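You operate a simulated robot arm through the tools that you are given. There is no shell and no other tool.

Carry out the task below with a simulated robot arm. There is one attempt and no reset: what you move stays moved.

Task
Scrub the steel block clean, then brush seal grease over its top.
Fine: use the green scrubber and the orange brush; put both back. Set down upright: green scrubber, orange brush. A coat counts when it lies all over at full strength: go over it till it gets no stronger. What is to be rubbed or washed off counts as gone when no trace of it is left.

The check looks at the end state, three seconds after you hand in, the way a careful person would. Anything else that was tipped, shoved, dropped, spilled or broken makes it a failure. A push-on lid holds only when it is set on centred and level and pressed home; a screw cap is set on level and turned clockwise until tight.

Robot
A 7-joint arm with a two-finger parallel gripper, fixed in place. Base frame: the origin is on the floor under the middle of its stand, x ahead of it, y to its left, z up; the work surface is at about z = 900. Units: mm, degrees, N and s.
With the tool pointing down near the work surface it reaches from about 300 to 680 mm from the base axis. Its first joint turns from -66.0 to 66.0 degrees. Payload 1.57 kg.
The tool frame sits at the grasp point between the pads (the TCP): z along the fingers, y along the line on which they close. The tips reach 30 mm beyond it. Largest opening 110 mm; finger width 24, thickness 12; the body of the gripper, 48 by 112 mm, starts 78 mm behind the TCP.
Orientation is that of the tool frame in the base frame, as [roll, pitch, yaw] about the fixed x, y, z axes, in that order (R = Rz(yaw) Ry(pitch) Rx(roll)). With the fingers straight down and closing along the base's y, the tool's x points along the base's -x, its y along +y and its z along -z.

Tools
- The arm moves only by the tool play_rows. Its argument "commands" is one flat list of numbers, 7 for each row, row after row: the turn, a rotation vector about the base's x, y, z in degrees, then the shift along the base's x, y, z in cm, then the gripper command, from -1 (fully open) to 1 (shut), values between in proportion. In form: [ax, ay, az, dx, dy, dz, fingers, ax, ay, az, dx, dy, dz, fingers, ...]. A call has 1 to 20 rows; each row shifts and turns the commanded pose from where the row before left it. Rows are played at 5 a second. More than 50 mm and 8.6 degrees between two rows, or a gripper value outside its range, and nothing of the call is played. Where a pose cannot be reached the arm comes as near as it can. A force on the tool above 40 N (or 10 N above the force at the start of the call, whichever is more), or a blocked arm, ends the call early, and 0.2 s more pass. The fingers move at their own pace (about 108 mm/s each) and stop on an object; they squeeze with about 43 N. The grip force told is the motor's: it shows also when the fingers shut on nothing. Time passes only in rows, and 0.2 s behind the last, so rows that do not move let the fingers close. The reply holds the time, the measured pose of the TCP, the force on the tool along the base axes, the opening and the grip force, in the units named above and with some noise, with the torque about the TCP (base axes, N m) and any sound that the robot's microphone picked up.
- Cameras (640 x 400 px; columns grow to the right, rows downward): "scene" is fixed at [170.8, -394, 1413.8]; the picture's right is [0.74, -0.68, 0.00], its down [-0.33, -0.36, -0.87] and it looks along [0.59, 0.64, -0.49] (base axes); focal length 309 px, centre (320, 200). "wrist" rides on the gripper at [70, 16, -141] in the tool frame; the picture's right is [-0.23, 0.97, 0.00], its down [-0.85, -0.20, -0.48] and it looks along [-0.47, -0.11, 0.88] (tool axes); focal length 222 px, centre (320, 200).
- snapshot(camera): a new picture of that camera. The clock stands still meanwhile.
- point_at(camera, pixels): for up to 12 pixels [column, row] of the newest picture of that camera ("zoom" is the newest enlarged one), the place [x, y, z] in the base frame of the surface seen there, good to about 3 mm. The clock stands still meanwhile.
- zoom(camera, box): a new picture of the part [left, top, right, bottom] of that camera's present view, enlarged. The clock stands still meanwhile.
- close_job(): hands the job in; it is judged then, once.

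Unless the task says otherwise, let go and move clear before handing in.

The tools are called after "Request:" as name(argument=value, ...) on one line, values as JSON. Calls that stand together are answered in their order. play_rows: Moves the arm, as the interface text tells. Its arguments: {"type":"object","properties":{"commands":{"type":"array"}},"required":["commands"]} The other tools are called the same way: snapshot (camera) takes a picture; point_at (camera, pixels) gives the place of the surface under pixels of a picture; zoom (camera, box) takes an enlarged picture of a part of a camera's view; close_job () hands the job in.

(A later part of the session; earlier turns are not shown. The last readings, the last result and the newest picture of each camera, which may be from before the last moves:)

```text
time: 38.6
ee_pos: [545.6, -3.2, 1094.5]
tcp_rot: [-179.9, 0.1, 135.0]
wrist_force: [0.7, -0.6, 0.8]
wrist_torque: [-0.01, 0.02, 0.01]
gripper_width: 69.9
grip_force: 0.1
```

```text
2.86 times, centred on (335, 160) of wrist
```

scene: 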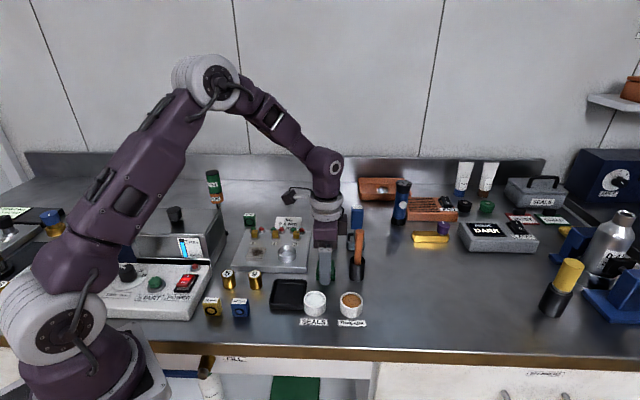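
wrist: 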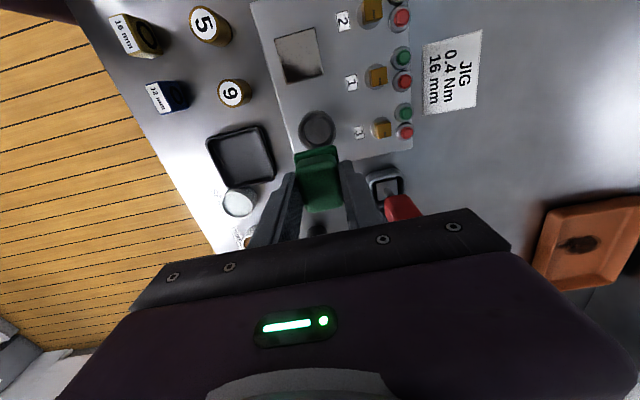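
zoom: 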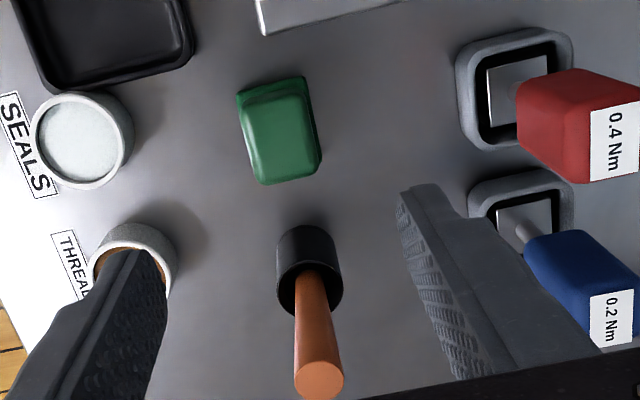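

The scrubber is back at its original spot, upright. Next is the brush: its handle centre is near (598,−54) with the top at z≈1030, so I'll move above it.

Request:
play_rows(commands=[0, 0, 0, 2.5, -2.57, 0, 0, 0, 0, 0, 2.5, -2.56, 0, 0, 0, 0, 0, 0, 0, -1.5, 0, 0, 0, 0, 0, 0, 0, 0])

Request:
zoom(camera="wrist", box=[250, 80, 400, 230])

Request:
zoom(camera="scene", box=[310, 180, 410, 290])

```text
time: 39.6
ee_pos: [598.8, -53.5, 1078.8]
tcp_rot: [-179.9, 0.0, 135.0]
wrist_force: [-0.4, -0.5, -0.3]
wrist_torque: [-0.04, 0.0, -0.01]
gripper_width: 55.2
grip_force: 0.0
```

```text
2.67 times, centred on (325, 155) of wrist
```

zoom: 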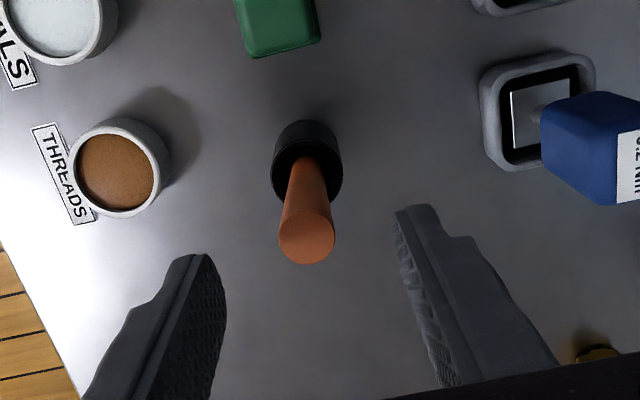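

```text
3.64 times, centred on (360, 235) of scene
```

zoom: 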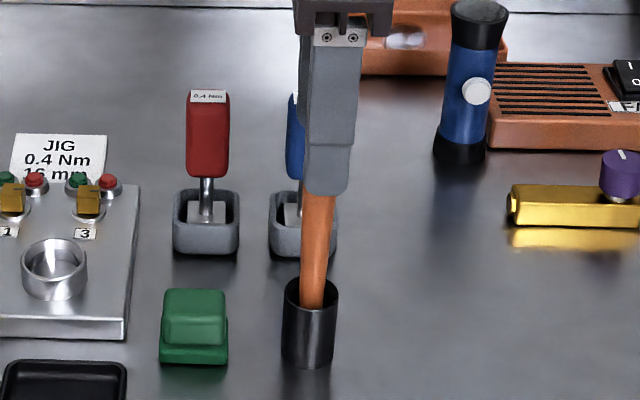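

The handle top at zoom (307,237) sits midway between the fingertips (200,255) and (410,210). I'll measure the handle and cup once more, then descend.

Request:
point_at(camera="zoom", pixels=[[320, 185]])

Request:
zoom(camera="wrist", box=[290, 110, 360, 190])

```text
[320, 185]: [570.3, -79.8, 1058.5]
```

```text
5.00 times, centred on (325, 150) of wrist
```

zoom: 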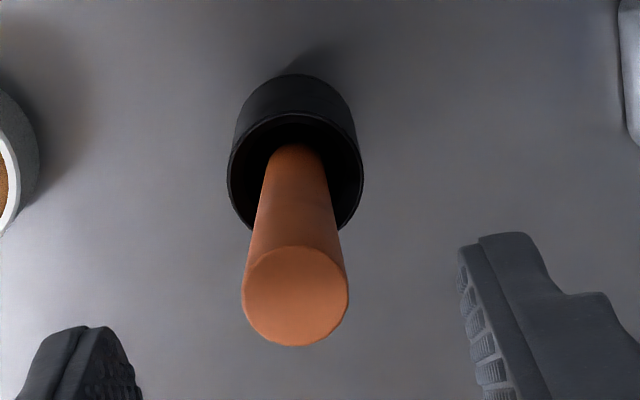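

Request:
point_at(camera="zoom", pixels=[[294, 295], [250, 295], [340, 295], [294, 255], [294, 335], [295, 118], [232, 175], [360, 180], [296, 165]])

```text
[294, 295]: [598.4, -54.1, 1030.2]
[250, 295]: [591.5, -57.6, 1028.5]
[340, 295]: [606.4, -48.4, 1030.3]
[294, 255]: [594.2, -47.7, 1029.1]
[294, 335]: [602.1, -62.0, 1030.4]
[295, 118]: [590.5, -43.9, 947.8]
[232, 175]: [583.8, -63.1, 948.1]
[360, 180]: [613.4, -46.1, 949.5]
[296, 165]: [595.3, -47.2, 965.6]
```

The handle centres at (598.4,−54.1) and the cup at (598.6,−54.6), so the brush stands upright in the middle. I'll descend to TCP z≈988, with fingertips about 9 mm above the cup rim.

Request:
play_rows(commands=[0, 0, 0, 0.03, -0.02, -3.0, 0, 0, 0, 0, 0, 0, -3.0, 0, 0, 0, 0, 0, 0, -2.0, 0, 0, 0, 0, 0, 0, -0.9, 0, 0, 0, 0, 0, 0, 0, 0])

Request:
zoom(camera="wrist", box=[250, 80, 400, 230])

Request:
zoom(camera="scene", box=[320, 200, 400, 290])

```text
time: 40.8
ee_pos: [597.3, -54.9, 988.8]
tcp_rot: [-180.0, 0.0, 135.0]
wrist_force: [0.9, 0.3, 0.2]
wrist_torque: [-0.01, 0.02, 0.02]
gripper_width: 55.2
grip_force: 0.1
```

```text
2.67 times, centred on (325, 155) of wrist
```

zoom: 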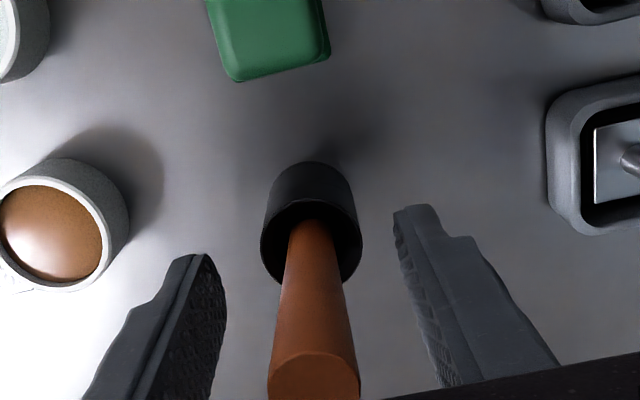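

```text
4.44 times, centred on (360, 245) of scene
```

zoom: 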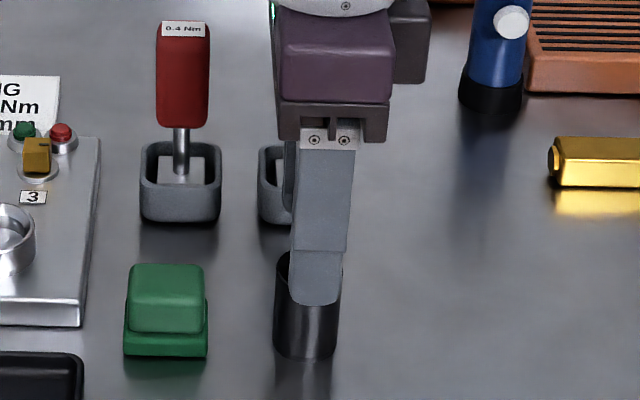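

Everything is clear and the handle is centred between the fingers. I'll close on it.

Request:
play_rows(commands=[0, 0, 0, 0, 0, 0, 0.3, 0, 0, 0, 0, 0, 0, 0.55, 0, 0, 0, 0, 0, 0, 1, 0, 0, 0, 0, 0, 0, 1, 0, 0, 0, 0, 0, 0, 1])

Request:
zoom(camera="scene", box=[320, 200, 400, 290])

```text
time: 42.0
ee_pos: [597.1, -54.6, 990.0]
tcp_rot: [-179.9, 0.0, 135.1]
wrist_force: [0.4, 0.2, -0.8]
wrist_torque: [0.03, -0.03, 0.03]
gripper_width: 18.3
grip_force: 32.4
```

```text
4.44 times, centred on (360, 245) of scene
```

zoom: 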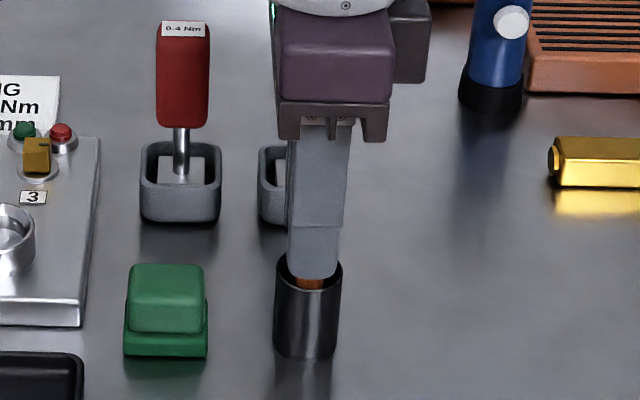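

The handle is gripped at 18.3 mm. I'll lift straight up 80 mm and check that the brush comes out without taking the cup along.

Request:
play_rows(commands=[0, 0, 0, 0, 0, 0.5, 1, 0, 0, 0, 0, 0, 1.5, 1, 0, 0, 0, 0, 0, 3.0, 1, 0, 0, 0, 0, 0, 3.0, 1, 0, 0, 0, 0, 0, 0, 1])

Request:
zoom(camera="scene", box=[310, 180, 410, 290])

Request:
zoom(camera="wrist", box=[250, 80, 400, 230])

```text
time: 43.2
ee_pos: [599.1, -54.4, 1068.6]
tcp_rot: [-180.0, 0.1, 135.0]
wrist_force: [-0.6, -0.1, -1.2]
wrist_torque: [0.0, 0.02, 0.01]
gripper_width: 18.4
grip_force: 32.7
```

```text
3.64 times, centred on (360, 235) of scene
```

zoom: 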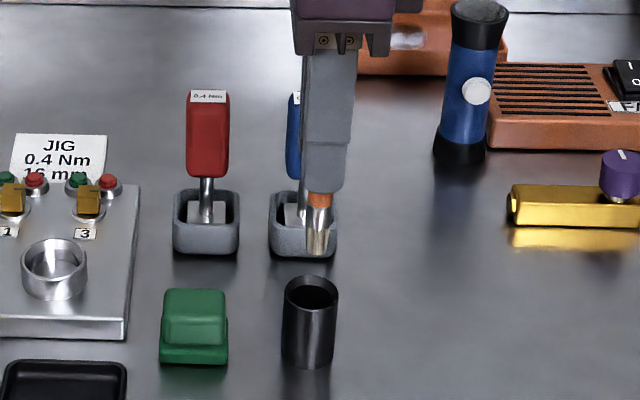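

```text
2.67 times, centred on (325, 155) of wrist
```

zoom: 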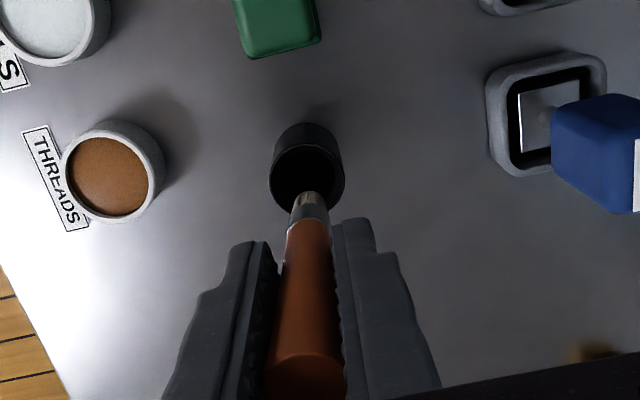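

The brush came out cleanly and the cup stayed put. I'll zoom in to see the bristle end and measure where the tip is.

Request:
zoom(camera="scene", box=[335, 220, 375, 260])

```text
10.00 times, centred on (355, 240) of scene
```

zoom: 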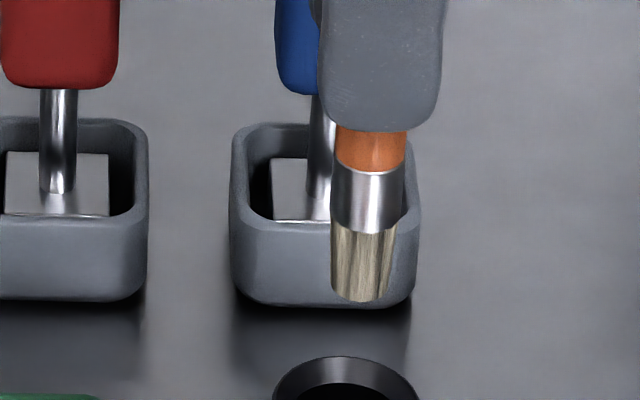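

Request:
point_at(camera="zoom", pixels=[[360, 295], [362, 280], [364, 230], [368, 180], [370, 145], [340, 260], [385, 260]])

```text
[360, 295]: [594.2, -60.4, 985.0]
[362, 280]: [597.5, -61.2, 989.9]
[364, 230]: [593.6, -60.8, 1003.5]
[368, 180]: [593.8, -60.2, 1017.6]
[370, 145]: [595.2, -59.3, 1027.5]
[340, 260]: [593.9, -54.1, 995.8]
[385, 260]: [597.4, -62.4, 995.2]
```

The bristle tip is at z≈983.5, which is 85 mm below the TCP and in line with it. I'll carry it over the SEALS pot (centre near (467,−58)) and check alignment.

Request:
play_rows(commands=[0, 0, 0, -3.28, -0.1, 0, 1, 0, 0, 0, -3.28, -0.1, 0, 1, 0, 0, 0, -3.28, -0.1, 0, 1, 0, 0, 0, -3.28, -0.1, 0, 1, 0, 0, 0, 0, 0, -3.5, 1, 0, 0, 0, 0, 0, 0, 1])

Request:
zoom(camera="scene", box=[280, 260, 360, 330])

Request:
zoom(camera="wrist", box=[250, 80, 400, 230])

```text
time: 44.6
ee_pos: [465.6, -60.1, 1033.0]
tcp_rot: [180.0, 0.0, 135.1]
wrist_force: [-0.1, 0.1, -1.0]
wrist_torque: [0.0, 0.0, 0.01]
gripper_width: 18.3
grip_force: 32.4
```

```text
5.71 times, centred on (320, 295) of scene
```

zoom: 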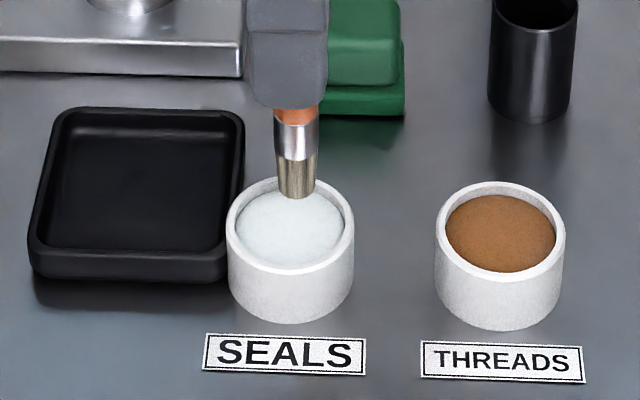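

```text
2.67 times, centred on (325, 155) of wrist
```

zoom: 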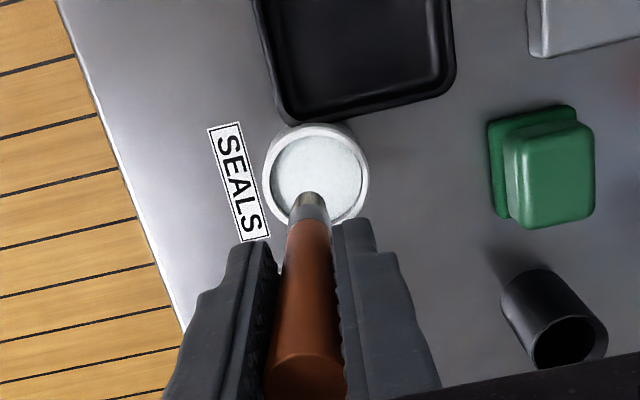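

The brush is over the SEALS pot. I'll measure the tip and the pot rim in this view to centre it exactly before dipping.

Request:
zoom(camera="scene", box=[295, 265, 345, 320])

```text
7.27 times, centred on (320, 292) of scene
```

zoom: 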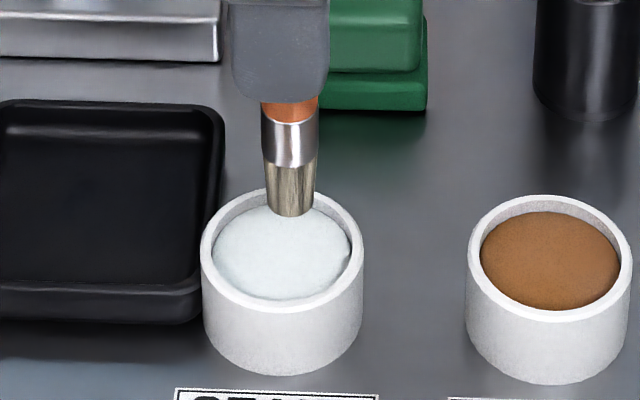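

Request:
point_at(camera="zoom", pixels=[[290, 212], [290, 190], [205, 258], [359, 258], [282, 306], [240, 198], [335, 205], [282, 250], [282, 295], [225, 250], [345, 245], [282, 225]])

```text
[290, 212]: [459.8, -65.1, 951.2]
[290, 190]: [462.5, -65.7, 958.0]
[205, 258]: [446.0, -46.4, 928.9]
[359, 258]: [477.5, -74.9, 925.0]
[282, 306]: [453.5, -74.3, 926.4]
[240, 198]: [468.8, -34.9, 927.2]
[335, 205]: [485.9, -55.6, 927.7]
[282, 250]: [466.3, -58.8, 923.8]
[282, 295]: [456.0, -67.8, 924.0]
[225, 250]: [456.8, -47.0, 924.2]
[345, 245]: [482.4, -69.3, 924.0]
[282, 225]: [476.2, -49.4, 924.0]
```

The pot centre is (465.3,−57) with the grease at z≈924, and the brush tip is near (466.5,−59). I'll shift slightly and dip slowly, watching the force.

Request:
play_rows(commands=[0, 0, 0, -0.12, 0.17, -1.0, 1, 0, 0, 0, 0, 0, -1.0, 1, 0, 0, 0, 0, 0, -0.3, 1, 0, 0, 0, 0, 0, -0.3, 1, 0, 0, 0, 0, 0, 0, 1])

Request:
zoom(camera="scene", box=[295, 265, 345, 320])

```text
time: 45.8
ee_pos: [464.9, -57.2, 1008.7]
tcp_rot: [-180.0, 0.0, 135.0]
wrist_force: [0.6, -0.4, -1.0]
wrist_torque: [-0.05, 0.04, 0.02]
gripper_width: 18.4
grip_force: 33.0
```

```text
7.27 times, centred on (320, 292) of scene
```

zoom: 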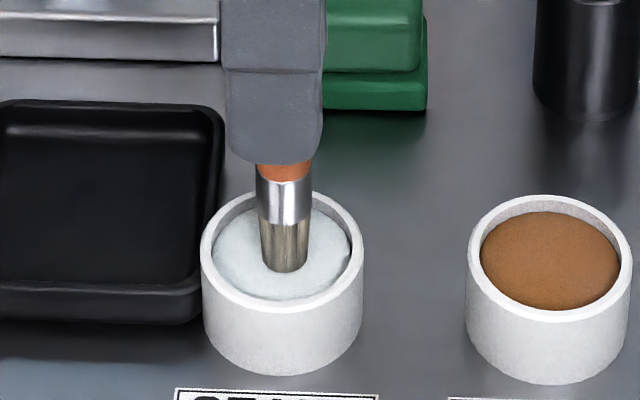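

The tip is now at the grease surface, near the middle. I'll dip a few millimetres deeper and swirl slightly.

Request:
play_rows(commands=[0, 0, 0, 0, 0, -0.2, 1, 0, 0, 0, 0, 0, -0.2, 1, 0, 0, 0, 0, 0, 0, 1])

Request:
zoom(camera="scene", box=[295, 265, 345, 320])

```text
time: 46.6
ee_pos: [466.0, -57.8, 1004.0]
tcp_rot: [179.9, 0.1, 135.0]
wrist_force: [1.0, -1.5, 28.5]
wrist_torque: [-0.15, -0.16, 0.0]
gripper_width: 18.3
grip_force: 32.8
```

```text
7.27 times, centred on (320, 292) of scene
```

zoom: 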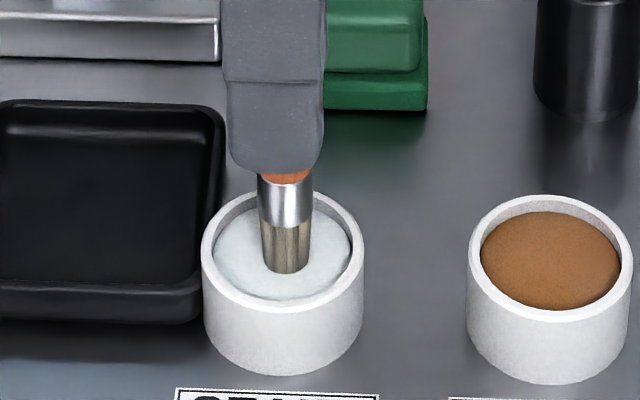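

The grease surface is firm (28 N). I'll ease up a little, swirl a few millimetres to load the bristles, then lift and inspect.

Request:
play_rows(commands=[0, 0, 0, 0, 0, 0.13, 1, 0, 0, 0, 0.3, 0, 0, 1, 0, 0, 0, -0.3, 0.3, 0, 1, 0, 0, 0, -0.3, -0.3, 0, 1, 0, 0, 0, 0.3, -0.3, 0, 1, 0, 0, 0, 0, 0.3, 0, 1, 0, 0, 0, 0, 0, 0, 1])

Request:
play_rows(commands=[0, 0, 0, 0, 0, 1.0, 1, 0, 0, 0, 0, 0, 2.0, 1, 0, 0, 0, 0, 0, 3.0, 1, 0, 0, 0, 0, 0, 0, 1])

Request:
zoom(camera="scene", box=[295, 245, 345, 320])

```text
time: 48.2
ee_pos: [466.4, -56.6, 1004.7]
tcp_rot: [-180.0, 0.0, 135.0]
wrist_force: [-0.5, 0.1, -0.4]
wrist_torque: [0.0, 0.0, -0.03]
gripper_width: 18.4
grip_force: 32.7
```

```text
time: 49.2
ee_pos: [466.3, -55.6, 1063.9]
tcp_rot: [179.9, -0.1, 134.9]
wrist_force: [0.3, 0.5, -1.9]
wrist_torque: [-0.02, 0.03, -0.01]
gripper_width: 18.4
grip_force: 32.3
```

```text
5.33 times, centred on (320, 282) of scene
```

zoom: 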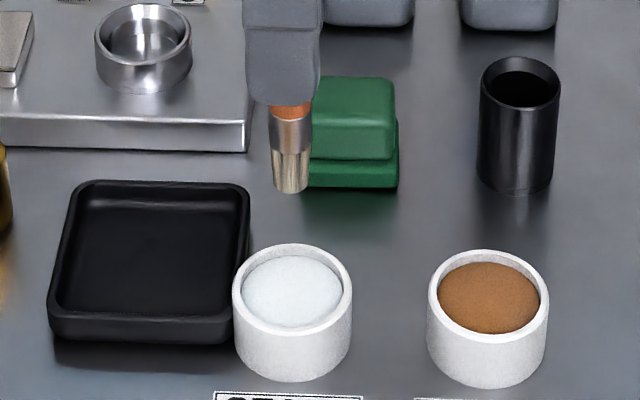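

The brush is out of the pot. I'll zoom in on the bristles to see whether they picked up grease.

Request:
zoom(camera="scene", box=[310, 255, 338, 285])

Request:
zoom(camera="wrist", box=[280, 110, 370, 200])

```text
13.33 times, centred on (324, 270) of scene
```

zoom: 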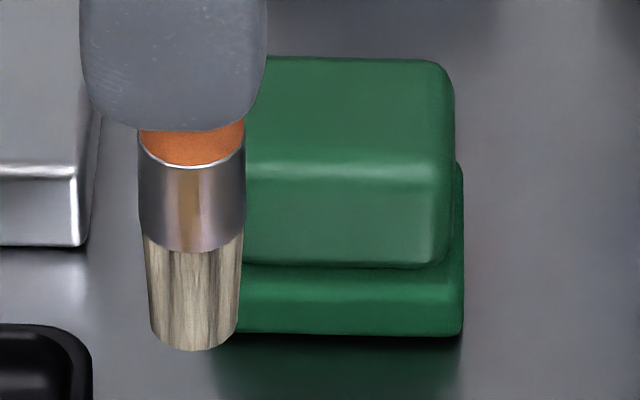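

```text
4.44 times, centred on (325, 155) of wrist
```

zoom: 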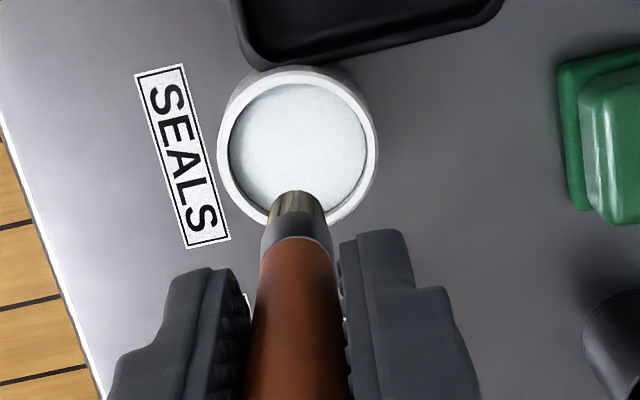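

There's no obvious colour change on the sides, though the grease may be on the tip only. I'll measure the tip position before heading to the block.

Request:
zoom(camera="scene", box=[310, 255, 338, 285])

Request:
point_at(camera="zoom", pixels=[[195, 345], [195, 335], [150, 310], [240, 310], [195, 255], [195, 180]])

```text
13.33 times, centred on (324, 270) of scene
```

zoom: 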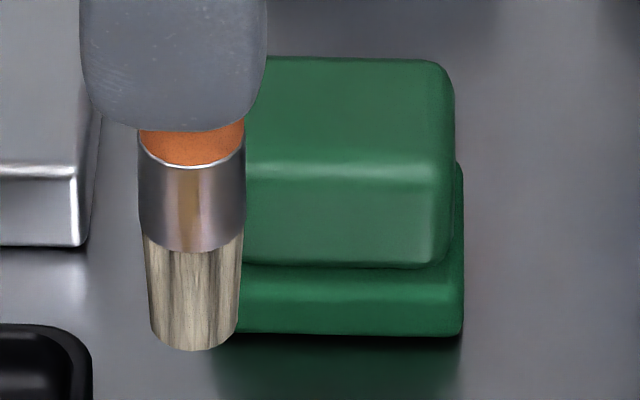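

```text
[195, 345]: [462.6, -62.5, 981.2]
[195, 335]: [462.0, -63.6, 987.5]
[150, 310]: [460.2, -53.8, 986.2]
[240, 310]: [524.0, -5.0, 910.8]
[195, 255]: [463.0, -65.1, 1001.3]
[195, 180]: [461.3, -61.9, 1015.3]
```

The tip is at z≈980.5 and still in line with the TCP. I'll carry it over the block centre and come down close to the surface.

Request:
play_rows(commands=[0, 0, 0, -0.2, 4.0, 0, 1, 0, 0, 0, -0.2, 4.0, 0, 1, 0, 0, 0, -0.2, 4.0, 0, 1, 0, 0, 0, -0.2, 4.0, 0, 1, 0, 0, 0, -0.2, 4.08, 0, 1, 0, 0, 0, 0, 0, -2.5, 1, 0, 0, 0, 0, 0, -1.4, 1, 0, 0, 0, 0, 0, 0, 1])

Request:
zoom(camera="scene", box=[240, 220, 300, 275])

Request:
zoom(camera="wrist", box=[260, 90, 380, 200])

```text
time: 51.0
ee_pos: [454.3, 143.1, 1026.7]
tcp_rot: [180.0, 0.0, 135.0]
wrist_force: [-0.3, 0.5, 0.4]
wrist_torque: [0.0, 0.0, 0.01]
gripper_width: 18.4
grip_force: 33.1
```

```text
7.27 times, centred on (270, 248) of scene
```

zoom: 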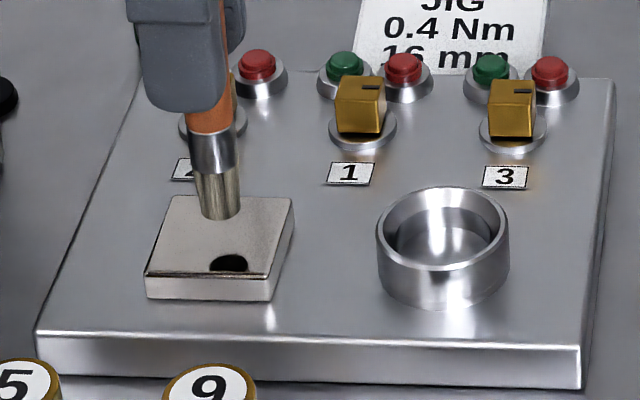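

```text
3.64 times, centred on (320, 145) of wrist
```

zoom: 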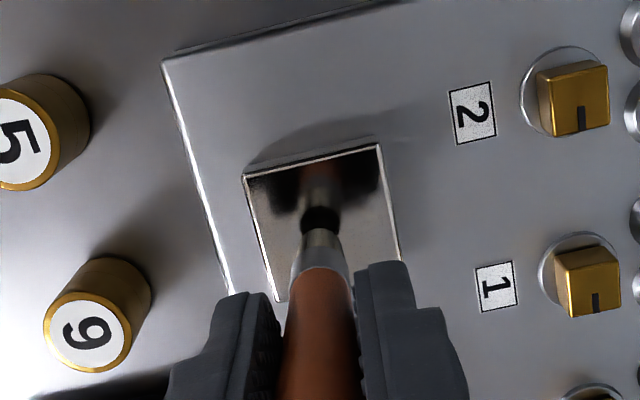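

The tip is centred over the block, with its reflection visible at zoom (230,262). I'll lower in small steps to find contact.

Request:
play_rows(commands=[0, 0, 0, 0, 0, -0.4, 1, 0, 0, 0, 0, 0, -0.3, 1, 0, 0, 0, 0, 0, 0, 1])

Request:
play_rows(commands=[0, 0, 0, 0, 0, -0.12, 1, 0, 0, 0, 0, 0, 0, 1])

Request:
play_rows(commands=[0, 0, 0, 0, 0, -0.12, 1, 0, 0, 0, 0, 0, 0, 1])

Request:
play_rows(commands=[0, 0, 0, 0, 0, -0.1, 1, 0, 0, 0, 0, 0, 0, 1])

```text
time: 51.8
ee_pos: [454.9, 143.3, 1020.2]
tcp_rot: [-180.0, 0.0, 135.0]
wrist_force: [-0.3, -0.4, -1.1]
wrist_torque: [0.02, 0.0, 0.01]
gripper_width: 18.2
grip_force: 32.6
```

```text
time: 52.4
ee_pos: [455.1, 143.9, 1016.8]
tcp_rot: [-179.9, 0.0, 135.0]
wrist_force: [0.3, 0.4, -1.0]
wrist_torque: [-0.02, 0.01, 0.04]
gripper_width: 18.4
grip_force: 32.9
```

```text
time: 53.0
ee_pos: [455.3, 143.6, 1016.2]
tcp_rot: [-180.0, 0.0, 135.0]
wrist_force: [-0.3, 0.5, 0.0]
wrist_torque: [-0.03, -0.03, 0.0]
gripper_width: 18.1
grip_force: 32.9
```

```text
time: 53.6
ee_pos: [456.2, 145.0, 1015.2]
tcp_rot: [-180.0, 0.0, 135.0]
wrist_force: [-0.1, -0.7, -0.2]
wrist_torque: [0.01, 0.04, 0.02]
gripper_width: 18.1
grip_force: 32.9
```

No contact yet at z≈1015. I'll continue down in 0.8 mm steps.

Request:
play_rows(commands=[0, 0, 0, 0, 0, -0.08, 1, 0, 0, 0, 0, 0, 0, 1])

Request:
play_rows(commands=[0, 0, 0, 0, 0, -0.08, 1, 0, 0, 0, 0, 0, 0, 1])

Request:
play_rows(commands=[0, 0, 0, 0, 0, -0.08, 1, 0, 0, 0, 0, 0, 0, 1])

Request:
zoom(camera="scene", box=[240, 220, 300, 275])

```text
time: 54.2
ee_pos: [456.0, 144.1, 1014.8]
tcp_rot: [179.9, 0.0, 135.0]
wrist_force: [-0.5, 0.0, 0.4]
wrist_torque: [-0.02, 0.01, 0.01]
gripper_width: 18.2
grip_force: 32.9
```

```text
time: 54.8
ee_pos: [456.3, 143.2, 1014.2]
tcp_rot: [180.0, 0.0, 135.0]
wrist_force: [-0.2, 0.1, -0.2]
wrist_torque: [-0.02, 0.01, 0.01]
gripper_width: 18.0
grip_force: 33.2
```

```text
time: 55.4
ee_pos: [455.0, 143.2, 1013.3]
tcp_rot: [179.9, 0.0, 135.0]
wrist_force: [-0.8, 0.0, 8.2]
wrist_torque: [0.05, 0.02, -0.02]
gripper_width: 18.4
grip_force: 33.2
```

```text
7.27 times, centred on (270, 248) of scene
```

zoom: 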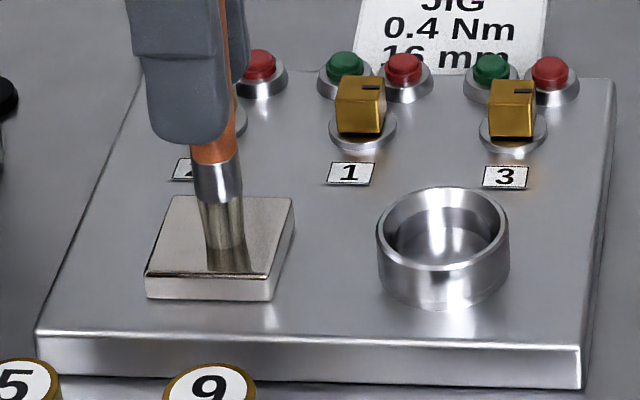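

Contact at 8.2 N. I'll make a test stroke along the closing direction, then lift and see whether it leaves grease.

Request:
play_rows(commands=[0, 0, 0, 0.42, 0.42, 0, 1, 0, 0, 0, 0.42, 0.42, 0, 1, 0, 0, 0, -0.42, -0.42, 0, 1, 0, 0, 0, -0.42, -0.42, 0, 1, 0, 0, 0, -0.42, -0.42, 0, 1, 0, 0, 0, -0.42, -0.42, 0, 1, 0, 0, 0, 0.42, 0.42, 0, 1, 0, 0, 0, 0.42, 0.42, 0, 1, 0, 0, 0, 0, 0, 0, 1])

Request:
play_rows(commands=[0, 0, 0, 0, 0, 1.5, 1, 0, 0, 0, 0, 0, 3.0, 1, 0, 0, 0, 0, 0, 0, 1])

Request:
zoom(camera="scene", box=[245, 235, 290, 270])

Request:
zoom(camera="wrist", box=[260, 90, 380, 200])

```text
time: 57.4
ee_pos: [454.7, 144.0, 1013.1]
tcp_rot: [-179.8, 0.0, 134.9]
wrist_force: [-3.5, -6.4, 21.4]
wrist_torque: [-0.56, 0.3, -0.01]
gripper_width: 18.3
grip_force: 32.8
```

```text
time: 58.2
ee_pos: [456.2, 143.2, 1058.1]
tcp_rot: [180.0, 0.0, 135.0]
wrist_force: [-0.6, 1.5, -0.3]
wrist_torque: [-0.01, 0.02, 0.01]
gripper_width: 18.5
grip_force: 32.8
```

```text
11.43 times, centred on (268, 252) of scene
```

zoom: 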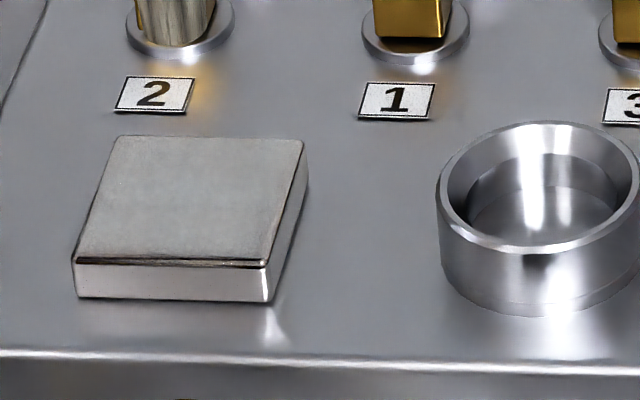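

```text
3.64 times, centred on (320, 145) of wrist
```

zoom: 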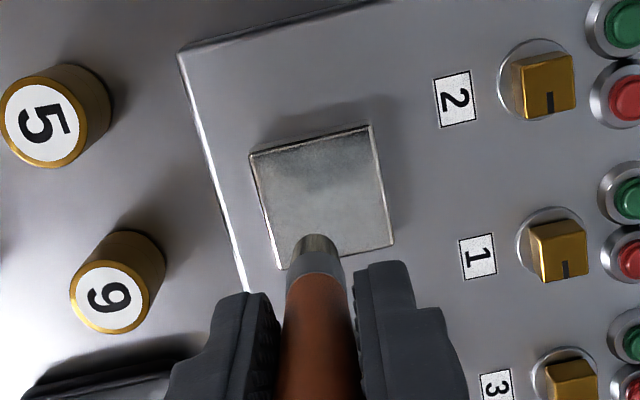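

The block's top has turned a lighter bluish grey, so grease is going on. I'll zoom in to see how far it reaches.

Request:
zoom(camera="scene", box=[252, 243, 280, 265])

Request:
zoom(camera="wrist", box=[320, 115, 370, 165])

Request:
zoom(camera="wrist", box=[335, 120, 375, 150])

```text
16.00 times, centred on (266, 254) of scene
```

zoom: 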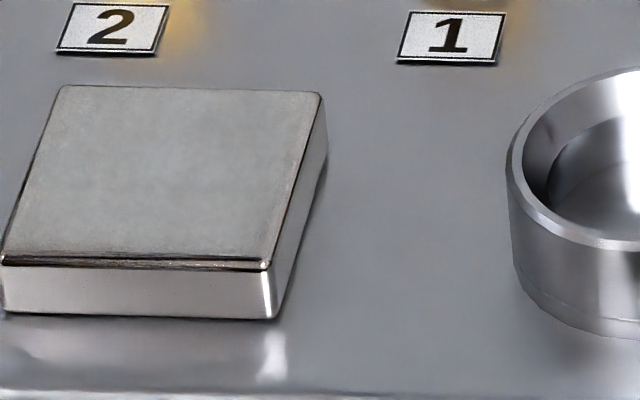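

```text
8.00 times, centred on (345, 140) of wrist
```

zoom: 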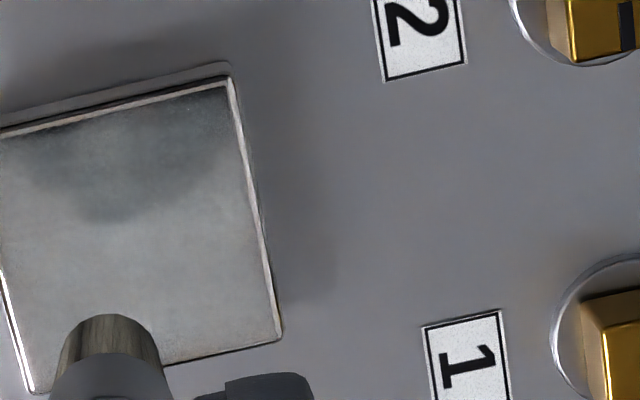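

```text
13.33 times, centred on (355, 135) of wrist
```

zoom: 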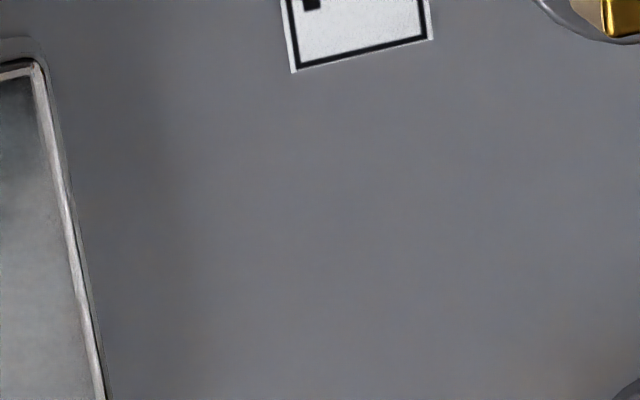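

A faint coat has spread, weaker toward the edges. I'll go over the whole top lane by lane along the closing direction with light contact, starting at the left edge.

Request:
play_rows(commands=[0, 0, 0, -2.33, -0.07, 0, 1, 0, 0, 0, 0, 0, -2.5, 1, 0, 0, 0, 0, 0, -1.6, 1, 0, 0, 0, 0, 0, -0.4, 1, 0, 0, 0, 0.8, 0.8, 0, 1, 0, 0, 0, 0.8, 0.8, 0, 1, 0, 0, 0, 0.8, 0.8, 0, 1, 0, 0, 0, 0.39, -0.39, 0.3, 1, 0, 0, 0, 0, 0, -0.3, 1, 0, 0, 0, -0.8, -0.8, 0, 1, 0, 0, 0, -0.8, -0.8, 0, 1, 0, 0, 0, -0.8, -0.8, 0, 1, 0, 0, 0, 0.39, -0.39, 0.3, 1, 0, 0, 0, 0, 0, -0.3, 1, 0, 0, 0, 0.8, 0.8, 0, 1, 0, 0, 0, 0.8, 0.8, 0, 1, 0, 0, 0, 0.8, 0.8, 0, 1, 0, 0, 0, 0.39, -0.39, 0.3, 1, 0, 0, 0, 0, 0, -0.3, 1, 0, 0, 0, 0, 0, 0, 1])

```text
time: 62.4
ee_pos: [468.2, 155.3, 1013.4]
tcp_rot: [180.0, 0.0, 135.0]
wrist_force: [0.3, -0.1, -1.0]
wrist_torque: [0.01, -0.01, -0.04]
gripper_width: 18.4
grip_force: 32.6
```

No force at the end of that run, so the brush has crept up slightly. I'll lower step by step to regain light contact.

Request:
play_rows(commands=[0, 0, 0, 0, 0, -0.06, 1, 0, 0, 0, 0, 0, 0, 1])

Request:
play_rows(commands=[0, 0, 0, 0, 0, -0.06, 1, 0, 0, 0, 0, 0, 0, 1])

Request:
play_rows(commands=[0, 0, 0, 0, 0, -0.06, 1, 0, 0, 0, 0, 0, 0, 1])

```text
time: 63.0
ee_pos: [467.9, 155.5, 1011.2]
tcp_rot: [180.0, 0.0, 135.0]
wrist_force: [0.2, -0.9, 0.6]
wrist_torque: [-0.04, 0.05, 0.03]
gripper_width: 18.1
grip_force: 32.8
```

```text
time: 63.6
ee_pos: [467.6, 155.7, 1011.8]
tcp_rot: [179.9, -0.1, 134.9]
wrist_force: [-0.6, 0.7, 6.8]
wrist_torque: [0.01, 0.03, 0.01]
gripper_width: 18.0
grip_force: 33.0
```

```text
time: 64.2
ee_pos: [467.2, 155.2, 1012.0]
tcp_rot: [179.8, 0.0, 135.0]
wrist_force: [0.3, -0.3, 14.8]
wrist_torque: [0.01, 0.02, -0.01]
gripper_width: 18.5
grip_force: 33.0
```

Contact is back at 14.8 N. I'll continue with the middle and right-hand lanes.

Request:
play_rows(commands=[0, 0, 0, -0.8, -0.8, 0, 1, 0, 0, 0, -0.8, -0.8, 0, 1, 0, 0, 0, -0.8, -0.8, 0, 1, 0, 0, 0, 0, 0, 0, 1])

Request:
play_rows(commands=[0, 0, 0, 0.39, -0.39, 0.2, 1, 0, 0, 0, 0, 0, -0.2, 1, 0, 0, 0, 0.8, 0.8, 0, 1, 0, 0, 0, 0.8, 0.8, 0, 1, 0, 0, 0, 0.8, 0.8, 0, 1, 0, 0, 0, 0, 0, 0, 1])

Request:
play_rows(commands=[0, 0, 0, 0.39, -0.39, 0.2, 1, 0, 0, 0, 0, 0, -0.2, 1, 0, 0, 0, -0.8, -0.8, 0, 1, 0, 0, 0, -0.8, -0.8, 0, 1, 0, 0, 0, -0.8, -0.8, 0, 1, 0, 0, 0, 0, 0, 0, 1])

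```text
time: 65.2
ee_pos: [443.9, 130.2, 1011.7]
tcp_rot: [179.8, 0.0, 134.9]
wrist_force: [4.5, 4.5, 19.4]
wrist_torque: [0.3, -0.28, 0.0]
gripper_width: 18.3
grip_force: 33.0
```

```text
time: 66.6
ee_pos: [471.5, 151.8, 1010.6]
tcp_rot: [179.9, 0.1, 134.9]
wrist_force: [-0.2, -0.2, -0.2]
wrist_torque: [-0.03, -0.01, -0.02]
gripper_width: 17.9
grip_force: 32.9
```

```text
time: 68.0
ee_pos: [451.2, 122.1, 1012.0]
tcp_rot: [180.0, 0.0, 135.0]
wrist_force: [0.8, 1.0, 3.9]
wrist_torque: [0.01, -0.05, 0.0]
gripper_width: 18.4
grip_force: 32.8
```

Contact is marginal here (0 to 4 N). I'll lower slightly and do the right-edge lane.

Request:
play_rows(commands=[0, 0, 0, 0.34, -0.34, 0.15, 1, 0, 0, 0, 0, 0, -0.12, 1, 0, 0, 0, 0, 0, -0.09, 1, 0, 0, 0, 0, 0, 0, 1])

Request:
play_rows(commands=[0, 0, 0, 0.8, 0.8, 0, 1, 0, 0, 0, 0.8, 0.8, 0, 1, 0, 0, 0, 0.8, 0.8, 0, 1, 0, 0, 0, 0, 0, 0, 1])

Request:
play_rows(commands=[0, 0, 0, 0, 0, 1.5, 1, 0, 0, 0, 0, 0, 3.0, 1, 0, 0, 0, 0.7, -0.7, 1.0, 1, 0, 0, 0, 1.4, -1.4, 0, 1, 0, 0, 0, 0, 0, 0, 1])

Request:
zoom(camera="scene", box=[250, 240, 284, 266])

Request:
snapshot(camera="wrist")

```text
time: 69.0
ee_pos: [454.9, 120.1, 1012.2]
tcp_rot: [179.9, 0.0, 134.9]
wrist_force: [0.6, -0.1, 2.2]
wrist_torque: [0.04, -0.04, 0.01]
gripper_width: 18.2
grip_force: 33.1
```

```text
time: 70.0
ee_pos: [480.1, 146.0, 1010.8]
tcp_rot: [179.8, 0.2, 134.9]
wrist_force: [-0.7, -3.2, 14.6]
wrist_torque: [-0.2, 0.08, -0.03]
gripper_width: 18.4
grip_force: 32.8
```

```text
time: 71.2
ee_pos: [500.5, 123.4, 1066.3]
tcp_rot: [-180.0, 0.1, 135.1]
wrist_force: [0.0, -1.5, -0.5]
wrist_torque: [0.05, 0.0, 0.02]
gripper_width: 18.4
grip_force: 32.6
```

```text
15.38 times, centred on (267, 253) of scene
```

zoom: 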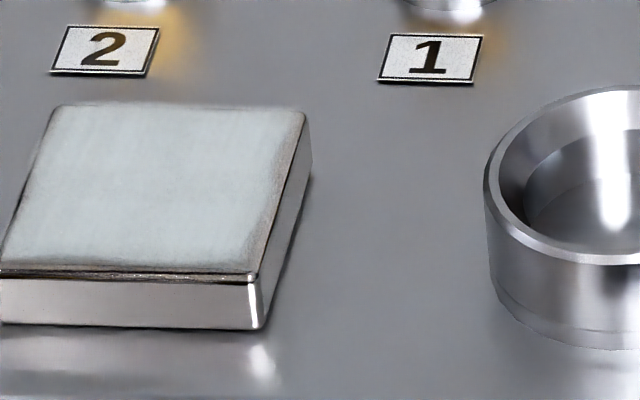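

```text
taken
```

wrist: 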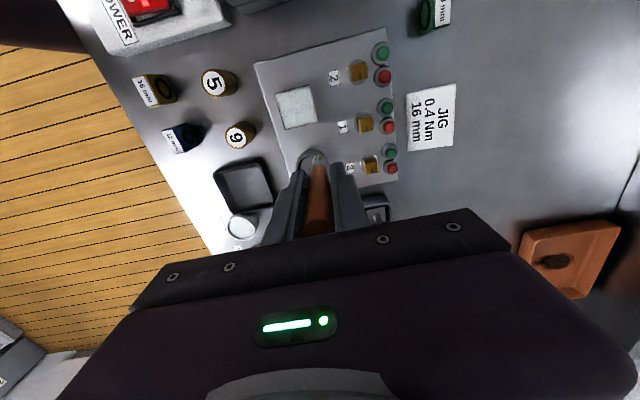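

A pale coat now covers the top, with weaker bands at the right, far and near edges. I'll zoom in from above for detail.

Request:
zoom(camera="wrist", box=[265, 75, 335, 140])

```text
6.15 times, centred on (300, 108) of wrist
```

zoom: 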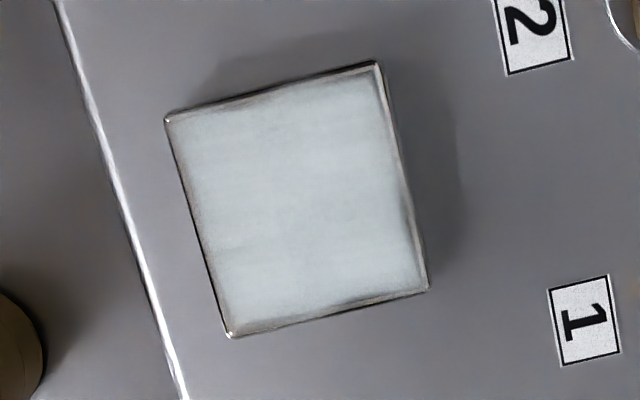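

The middle is well coated, and only the outer 2 mm rim is weaker. I'll reload the brush with seal grease before working the rim and doing a second coat.

Request:
play_rows(commands=[0, 0, 0, -0.692, -3.604, 0, 1, 0, 0, 0, -0.692, -3.604, 0, 1, 0, 0, 0, -0.692, -3.604, 0, 1, 0, 0, 0, -0.692, -3.604, 0, 1, 0, 0, 0, -0.692, -3.604, 0, 1, 0, 0, 0, 0, 0, -2.5, 1, 0, 0, 0, 0, 0, -1.0, 1, 0, 0, 0, 0, 0, 0, 1])

Request:
zoom(camera="scene", box=[295, 255, 345, 320])

```text
time: 73.0
ee_pos: [466.3, -57.8, 1031.3]
tcp_rot: [180.0, 0.1, 135.1]
wrist_force: [-0.1, -0.8, -0.5]
wrist_torque: [0.04, 0.0, 0.0]
gripper_width: 18.0
grip_force: 32.4
```

```text
6.15 times, centred on (320, 288) of scene
```

zoom: 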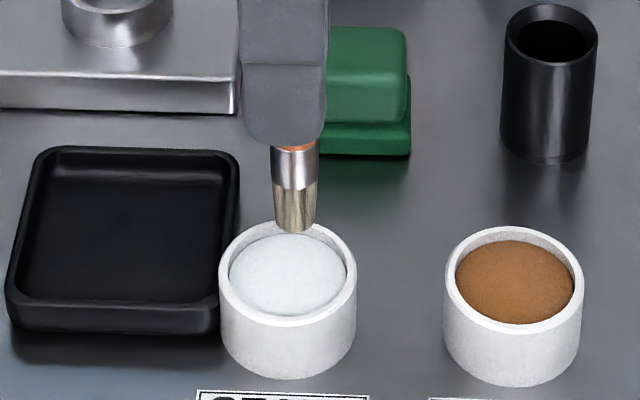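

The brush is still straight and above the pot. I'll dip again with small steps near the surface.

Request:
play_rows(commands=[0, 0, 0, 0, 0, -1.5, 1, 0, 0, 0, 0, 0, -0.8, 1, 0, 0, 0, 0, 0, -0.3, 1, 0, 0, 0, 0, 0, 0, 1])

Request:
play_rows(commands=[0, 0, 0, 0, 0, -0.1, 1, 0, 0, 0, 0, 0, 0, 1])

Request:
play_rows(commands=[0, 0, 0, 0, 0, -0.08, 1, 0, 0, 0, 0, 0, 0, 1])

```text
time: 74.0
ee_pos: [465.4, -56.5, 1005.7]
tcp_rot: [179.9, 0.0, 135.0]
wrist_force: [0.2, -0.8, 0.4]
wrist_torque: [0.01, 0.0, 0.06]
gripper_width: 18.3
grip_force: 33.0
```

```text
time: 74.6
ee_pos: [466.1, -57.2, 1003.9]
tcp_rot: [180.0, 0.0, 134.9]
wrist_force: [-1.3, -0.5, 0.4]
wrist_torque: [0.01, -0.02, -0.01]
gripper_width: 18.1
grip_force: 32.9
```

```text
time: 75.2
ee_pos: [466.2, -57.3, 1003.5]
tcp_rot: [-180.0, 0.0, 134.9]
wrist_force: [0.8, -1.0, -0.8]
wrist_torque: [0.02, 0.03, 0.0]
gripper_width: 18.1
grip_force: 32.5
```

Request:
play_rows(commands=[0, 0, 0, 0, 0, -0.08, 1, 0, 0, 0, 0, 0, 0, 1])

Request:
play_rows(commands=[0, 0, 0, 0, 0, -0.08, 1, 0, 0, 0, 0, 0, 0, 1])

Request:
play_rows(commands=[0, 0, 0, 0, 0, -0.08, 1, 0, 0, 0, 0, 0, 0, 1])

```text
time: 75.8
ee_pos: [466.3, -57.1, 1002.0]
tcp_rot: [-180.0, -0.1, 135.0]
wrist_force: [0.2, 0.2, -0.2]
wrist_torque: [-0.02, -0.01, -0.01]
gripper_width: 17.9
grip_force: 32.8
```

```text
time: 76.4
ee_pos: [465.8, -57.4, 1002.3]
tcp_rot: [-180.0, -0.1, 135.1]
wrist_force: [-0.1, 0.3, 0.0]
wrist_torque: [0.0, -0.01, 0.01]
gripper_width: 18.2
grip_force: 32.8
```

```text
time: 77.0
ee_pos: [465.8, -56.9, 1001.2]
tcp_rot: [-180.0, 0.2, 135.0]
wrist_force: [0.4, -0.5, 12.3]
wrist_torque: [-0.02, -0.04, 0.02]
gripper_width: 18.2
grip_force: 32.2
```

The brush touches the grease at 12 N. I'll wipe it back and forth in the pot, then lift and return to the block.

Request:
play_rows(commands=[0, 0, 0, 0.2, 0.2, 0, 1, 0, 0, 0, 0.2, 0.2, 0, 1, 0, 0, 0, -0.3, -0.3, 0, 1, 0, 0, 0, -0.3, -0.3, 0, 1, 0, 0, 0, 0.2, 0.2, 0, 1, 0, 0, 0, 0, 0, 0, 1, 0, 0, 0, 0, 0, 1.5, 1, 0, 0, 0, 0, 0, 3.0, 1, 0, 0, 0, 0, 0, 2.0, 1, 0, 0, 0, -0.2, 4.0, 0, 1, 0, 0, 0, -0.2, 4.0, 0, 1, 0, 0, 0, -0.2, 4.0, 0, 1, 0, 0, 0, -0.2, 4.0, 0, 1, 0, 0, 0, -0.2, 4.08, 0, 1, 0, 0, 0, 0, 0, 0, 1])

Request:
zoom(camera="scene", box=[240, 215, 300, 275])

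```text
time: 80.2
ee_pos: [454.1, 146.6, 1071.5]
tcp_rot: [180.0, -0.1, 134.9]
wrist_force: [0.0, 0.7, -0.8]
wrist_torque: [-0.04, 0.03, 0.01]
gripper_width: 18.4
grip_force: 32.6
```

```text
6.67 times, centred on (270, 245) of scene
```

zoom: 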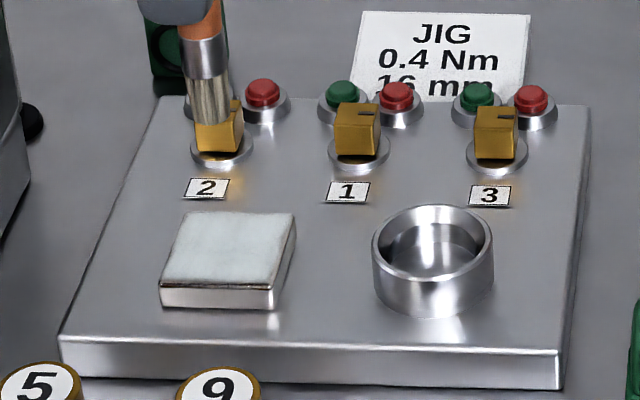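

The brush is back over the block with a fresh load. I'll let it settle, then start wider lanes that reach right to the edges, beginning at the near-left corner.

Request:
play_rows(commands=[0, 0, 0, -2.79, -0.04, 0, 1, 0, 0, 0, 0, 0, -2.5, 1, 0, 0, 0, 0, 0, -2.4, 1, 0, 0, 0, 0, 0, -0.4, 1, 0, 0, 0, 0, 0, 0, 1])

Request:
play_rows(commands=[0, 0, 0, 0, 0, -0.08, 1, 0, 0, 0, 0, 0, 0, 1])

Request:
zoom(camera="scene", box=[240, 225, 300, 275])

```text
time: 81.4
ee_pos: [427.9, 144.2, 1014.7]
tcp_rot: [179.9, 0.1, 135.1]
wrist_force: [-0.3, -0.2, -0.2]
wrist_torque: [0.03, -0.04, 0.0]
gripper_width: 17.9
grip_force: 33.1
```

```text
time: 82.0
ee_pos: [428.6, 141.9, 1012.9]
tcp_rot: [180.0, 0.1, 135.1]
wrist_force: [0.0, -0.4, -1.2]
wrist_torque: [0.05, 0.02, -0.04]
gripper_width: 18.1
grip_force: 32.8
```

```text
8.00 times, centred on (270, 250) of scene
```

zoom: 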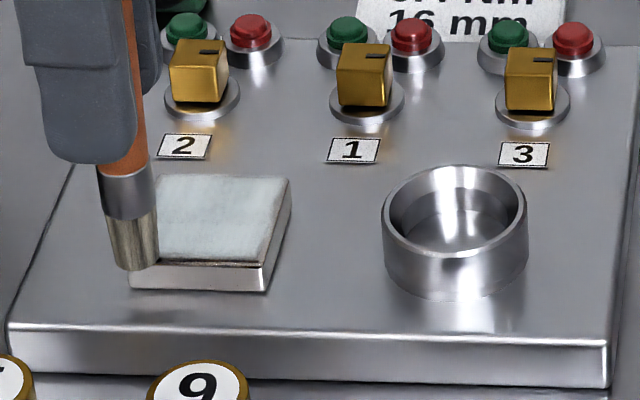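

The tip is right at the near-left corner, still just above contact. I'll lower a bit more.

Request:
play_rows(commands=[0, 0, 0, 0, 0, -0.08, 1, 0, 0, 0, 0, 0, 0, 1])

Request:
play_rows(commands=[0, 0, 0, 0, 0, -0.07, 1, 0, 0, 0, 0, 0, 0, 1])

Request:
play_rows(commands=[0, 0, 0, 0, 0, -0.07, 1, 0, 0, 0, 0, 0, 0, 1])

```text
time: 82.6
ee_pos: [427.5, 144.3, 1013.3]
tcp_rot: [-179.9, 0.0, 135.1]
wrist_force: [1.1, -0.5, -1.0]
wrist_torque: [-0.01, 0.0, 0.0]
gripper_width: 18.4
grip_force: 33.0
```

```text
time: 83.2
ee_pos: [428.7, 143.0, 1010.5]
tcp_rot: [179.9, 0.1, 135.0]
wrist_force: [-0.7, 1.8, 8.1]
wrist_torque: [0.06, 0.04, 0.0]
gripper_width: 18.6
grip_force: 33.0
```

```text
time: 83.8
ee_pos: [428.7, 145.3, 1010.5]
tcp_rot: [179.7, 0.0, 135.1]
wrist_force: [0.0, -0.6, 29.6]
wrist_torque: [-0.09, -0.05, 0.01]
gripper_width: 18.4
grip_force: 32.2
```

Contact is a bit strong at 29 N. I'll ease up 0.5 mm and stroke the left-edge lane there and back.

Request:
play_rows(commands=[0, 0, 0, 0, 0, 0.05, 1, 0, 0, 0, 0.707, 0.707, 0, 1, 0, 0, 0, 0.707, 0.707, 0, 1, 0, 0, 0, 0.707, 0.707, 0, 1, 0, 0, 0, 0.707, 0.707, 0, 1, 0, 0, 0, 0, 0, 0, 1])

Request:
play_rows(commands=[0, 0, 0, -0.707, -0.707, 0, 1, 0, 0, 0, -0.707, -0.707, 0, 1, 0, 0, 0, -0.707, -0.707, 0, 1, 0, 0, 0, -0.707, -0.707, 0, 1, 0, 0, 0, 0, 0, 0, 1])

```text
time: 85.2
ee_pos: [456.1, 172.8, 1010.7]
tcp_rot: [180.0, 0.0, 135.0]
wrist_force: [1.2, -0.5, -0.7]
wrist_torque: [0.01, 0.01, 0.03]
gripper_width: 18.5
grip_force: 33.2
```

```text
time: 86.4
ee_pos: [428.1, 142.9, 1008.7]
tcp_rot: [-179.9, 0.1, 135.0]
wrist_force: [-0.4, 0.1, -0.3]
wrist_torque: [-0.02, 0.01, -0.01]
gripper_width: 18.0
grip_force: 33.3
```

The force reads about 0 after the stroke, so I can't tell whether this lane deposited grease. I'll check the left edge from the scene camera.

Request:
zoom(camera="scene", box=[250, 240, 284, 266])

```text
15.38 times, centred on (267, 253) of scene
```

zoom: 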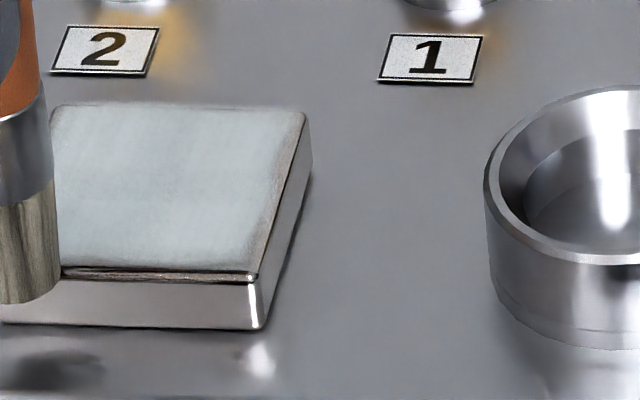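

The tip looks like it overhangs the near edge. I'll measure exactly where it is relative to the block corner.

Request:
zoom(camera="scene", box=[240, 235, 284, 270])

Request:
point_at(camera="zoom", pixels=[[165, 258], [165, 240], [142, 240], [190, 240], [164, 170], [165, 100], [198, 242], [340, 245], [385, 88], [195, 85], [300, 160]])

```text
11.43 times, centred on (262, 252) of scene
```

zoom: 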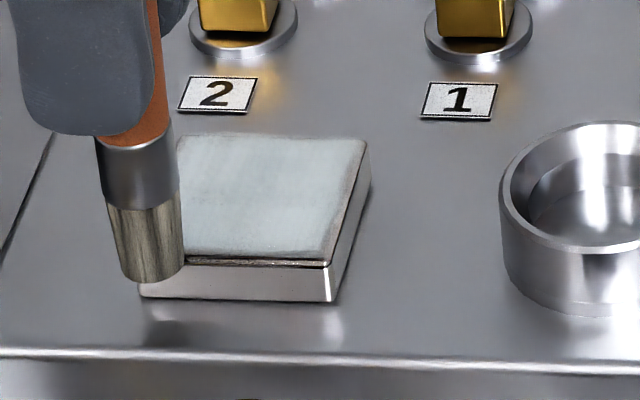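

```text
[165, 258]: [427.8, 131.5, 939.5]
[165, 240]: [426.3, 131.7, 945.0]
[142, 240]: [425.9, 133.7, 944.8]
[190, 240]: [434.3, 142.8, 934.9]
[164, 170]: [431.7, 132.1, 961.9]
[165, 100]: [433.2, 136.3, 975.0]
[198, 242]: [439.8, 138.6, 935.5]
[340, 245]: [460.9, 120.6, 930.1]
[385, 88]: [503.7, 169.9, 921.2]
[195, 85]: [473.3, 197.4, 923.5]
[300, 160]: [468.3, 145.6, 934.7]
```

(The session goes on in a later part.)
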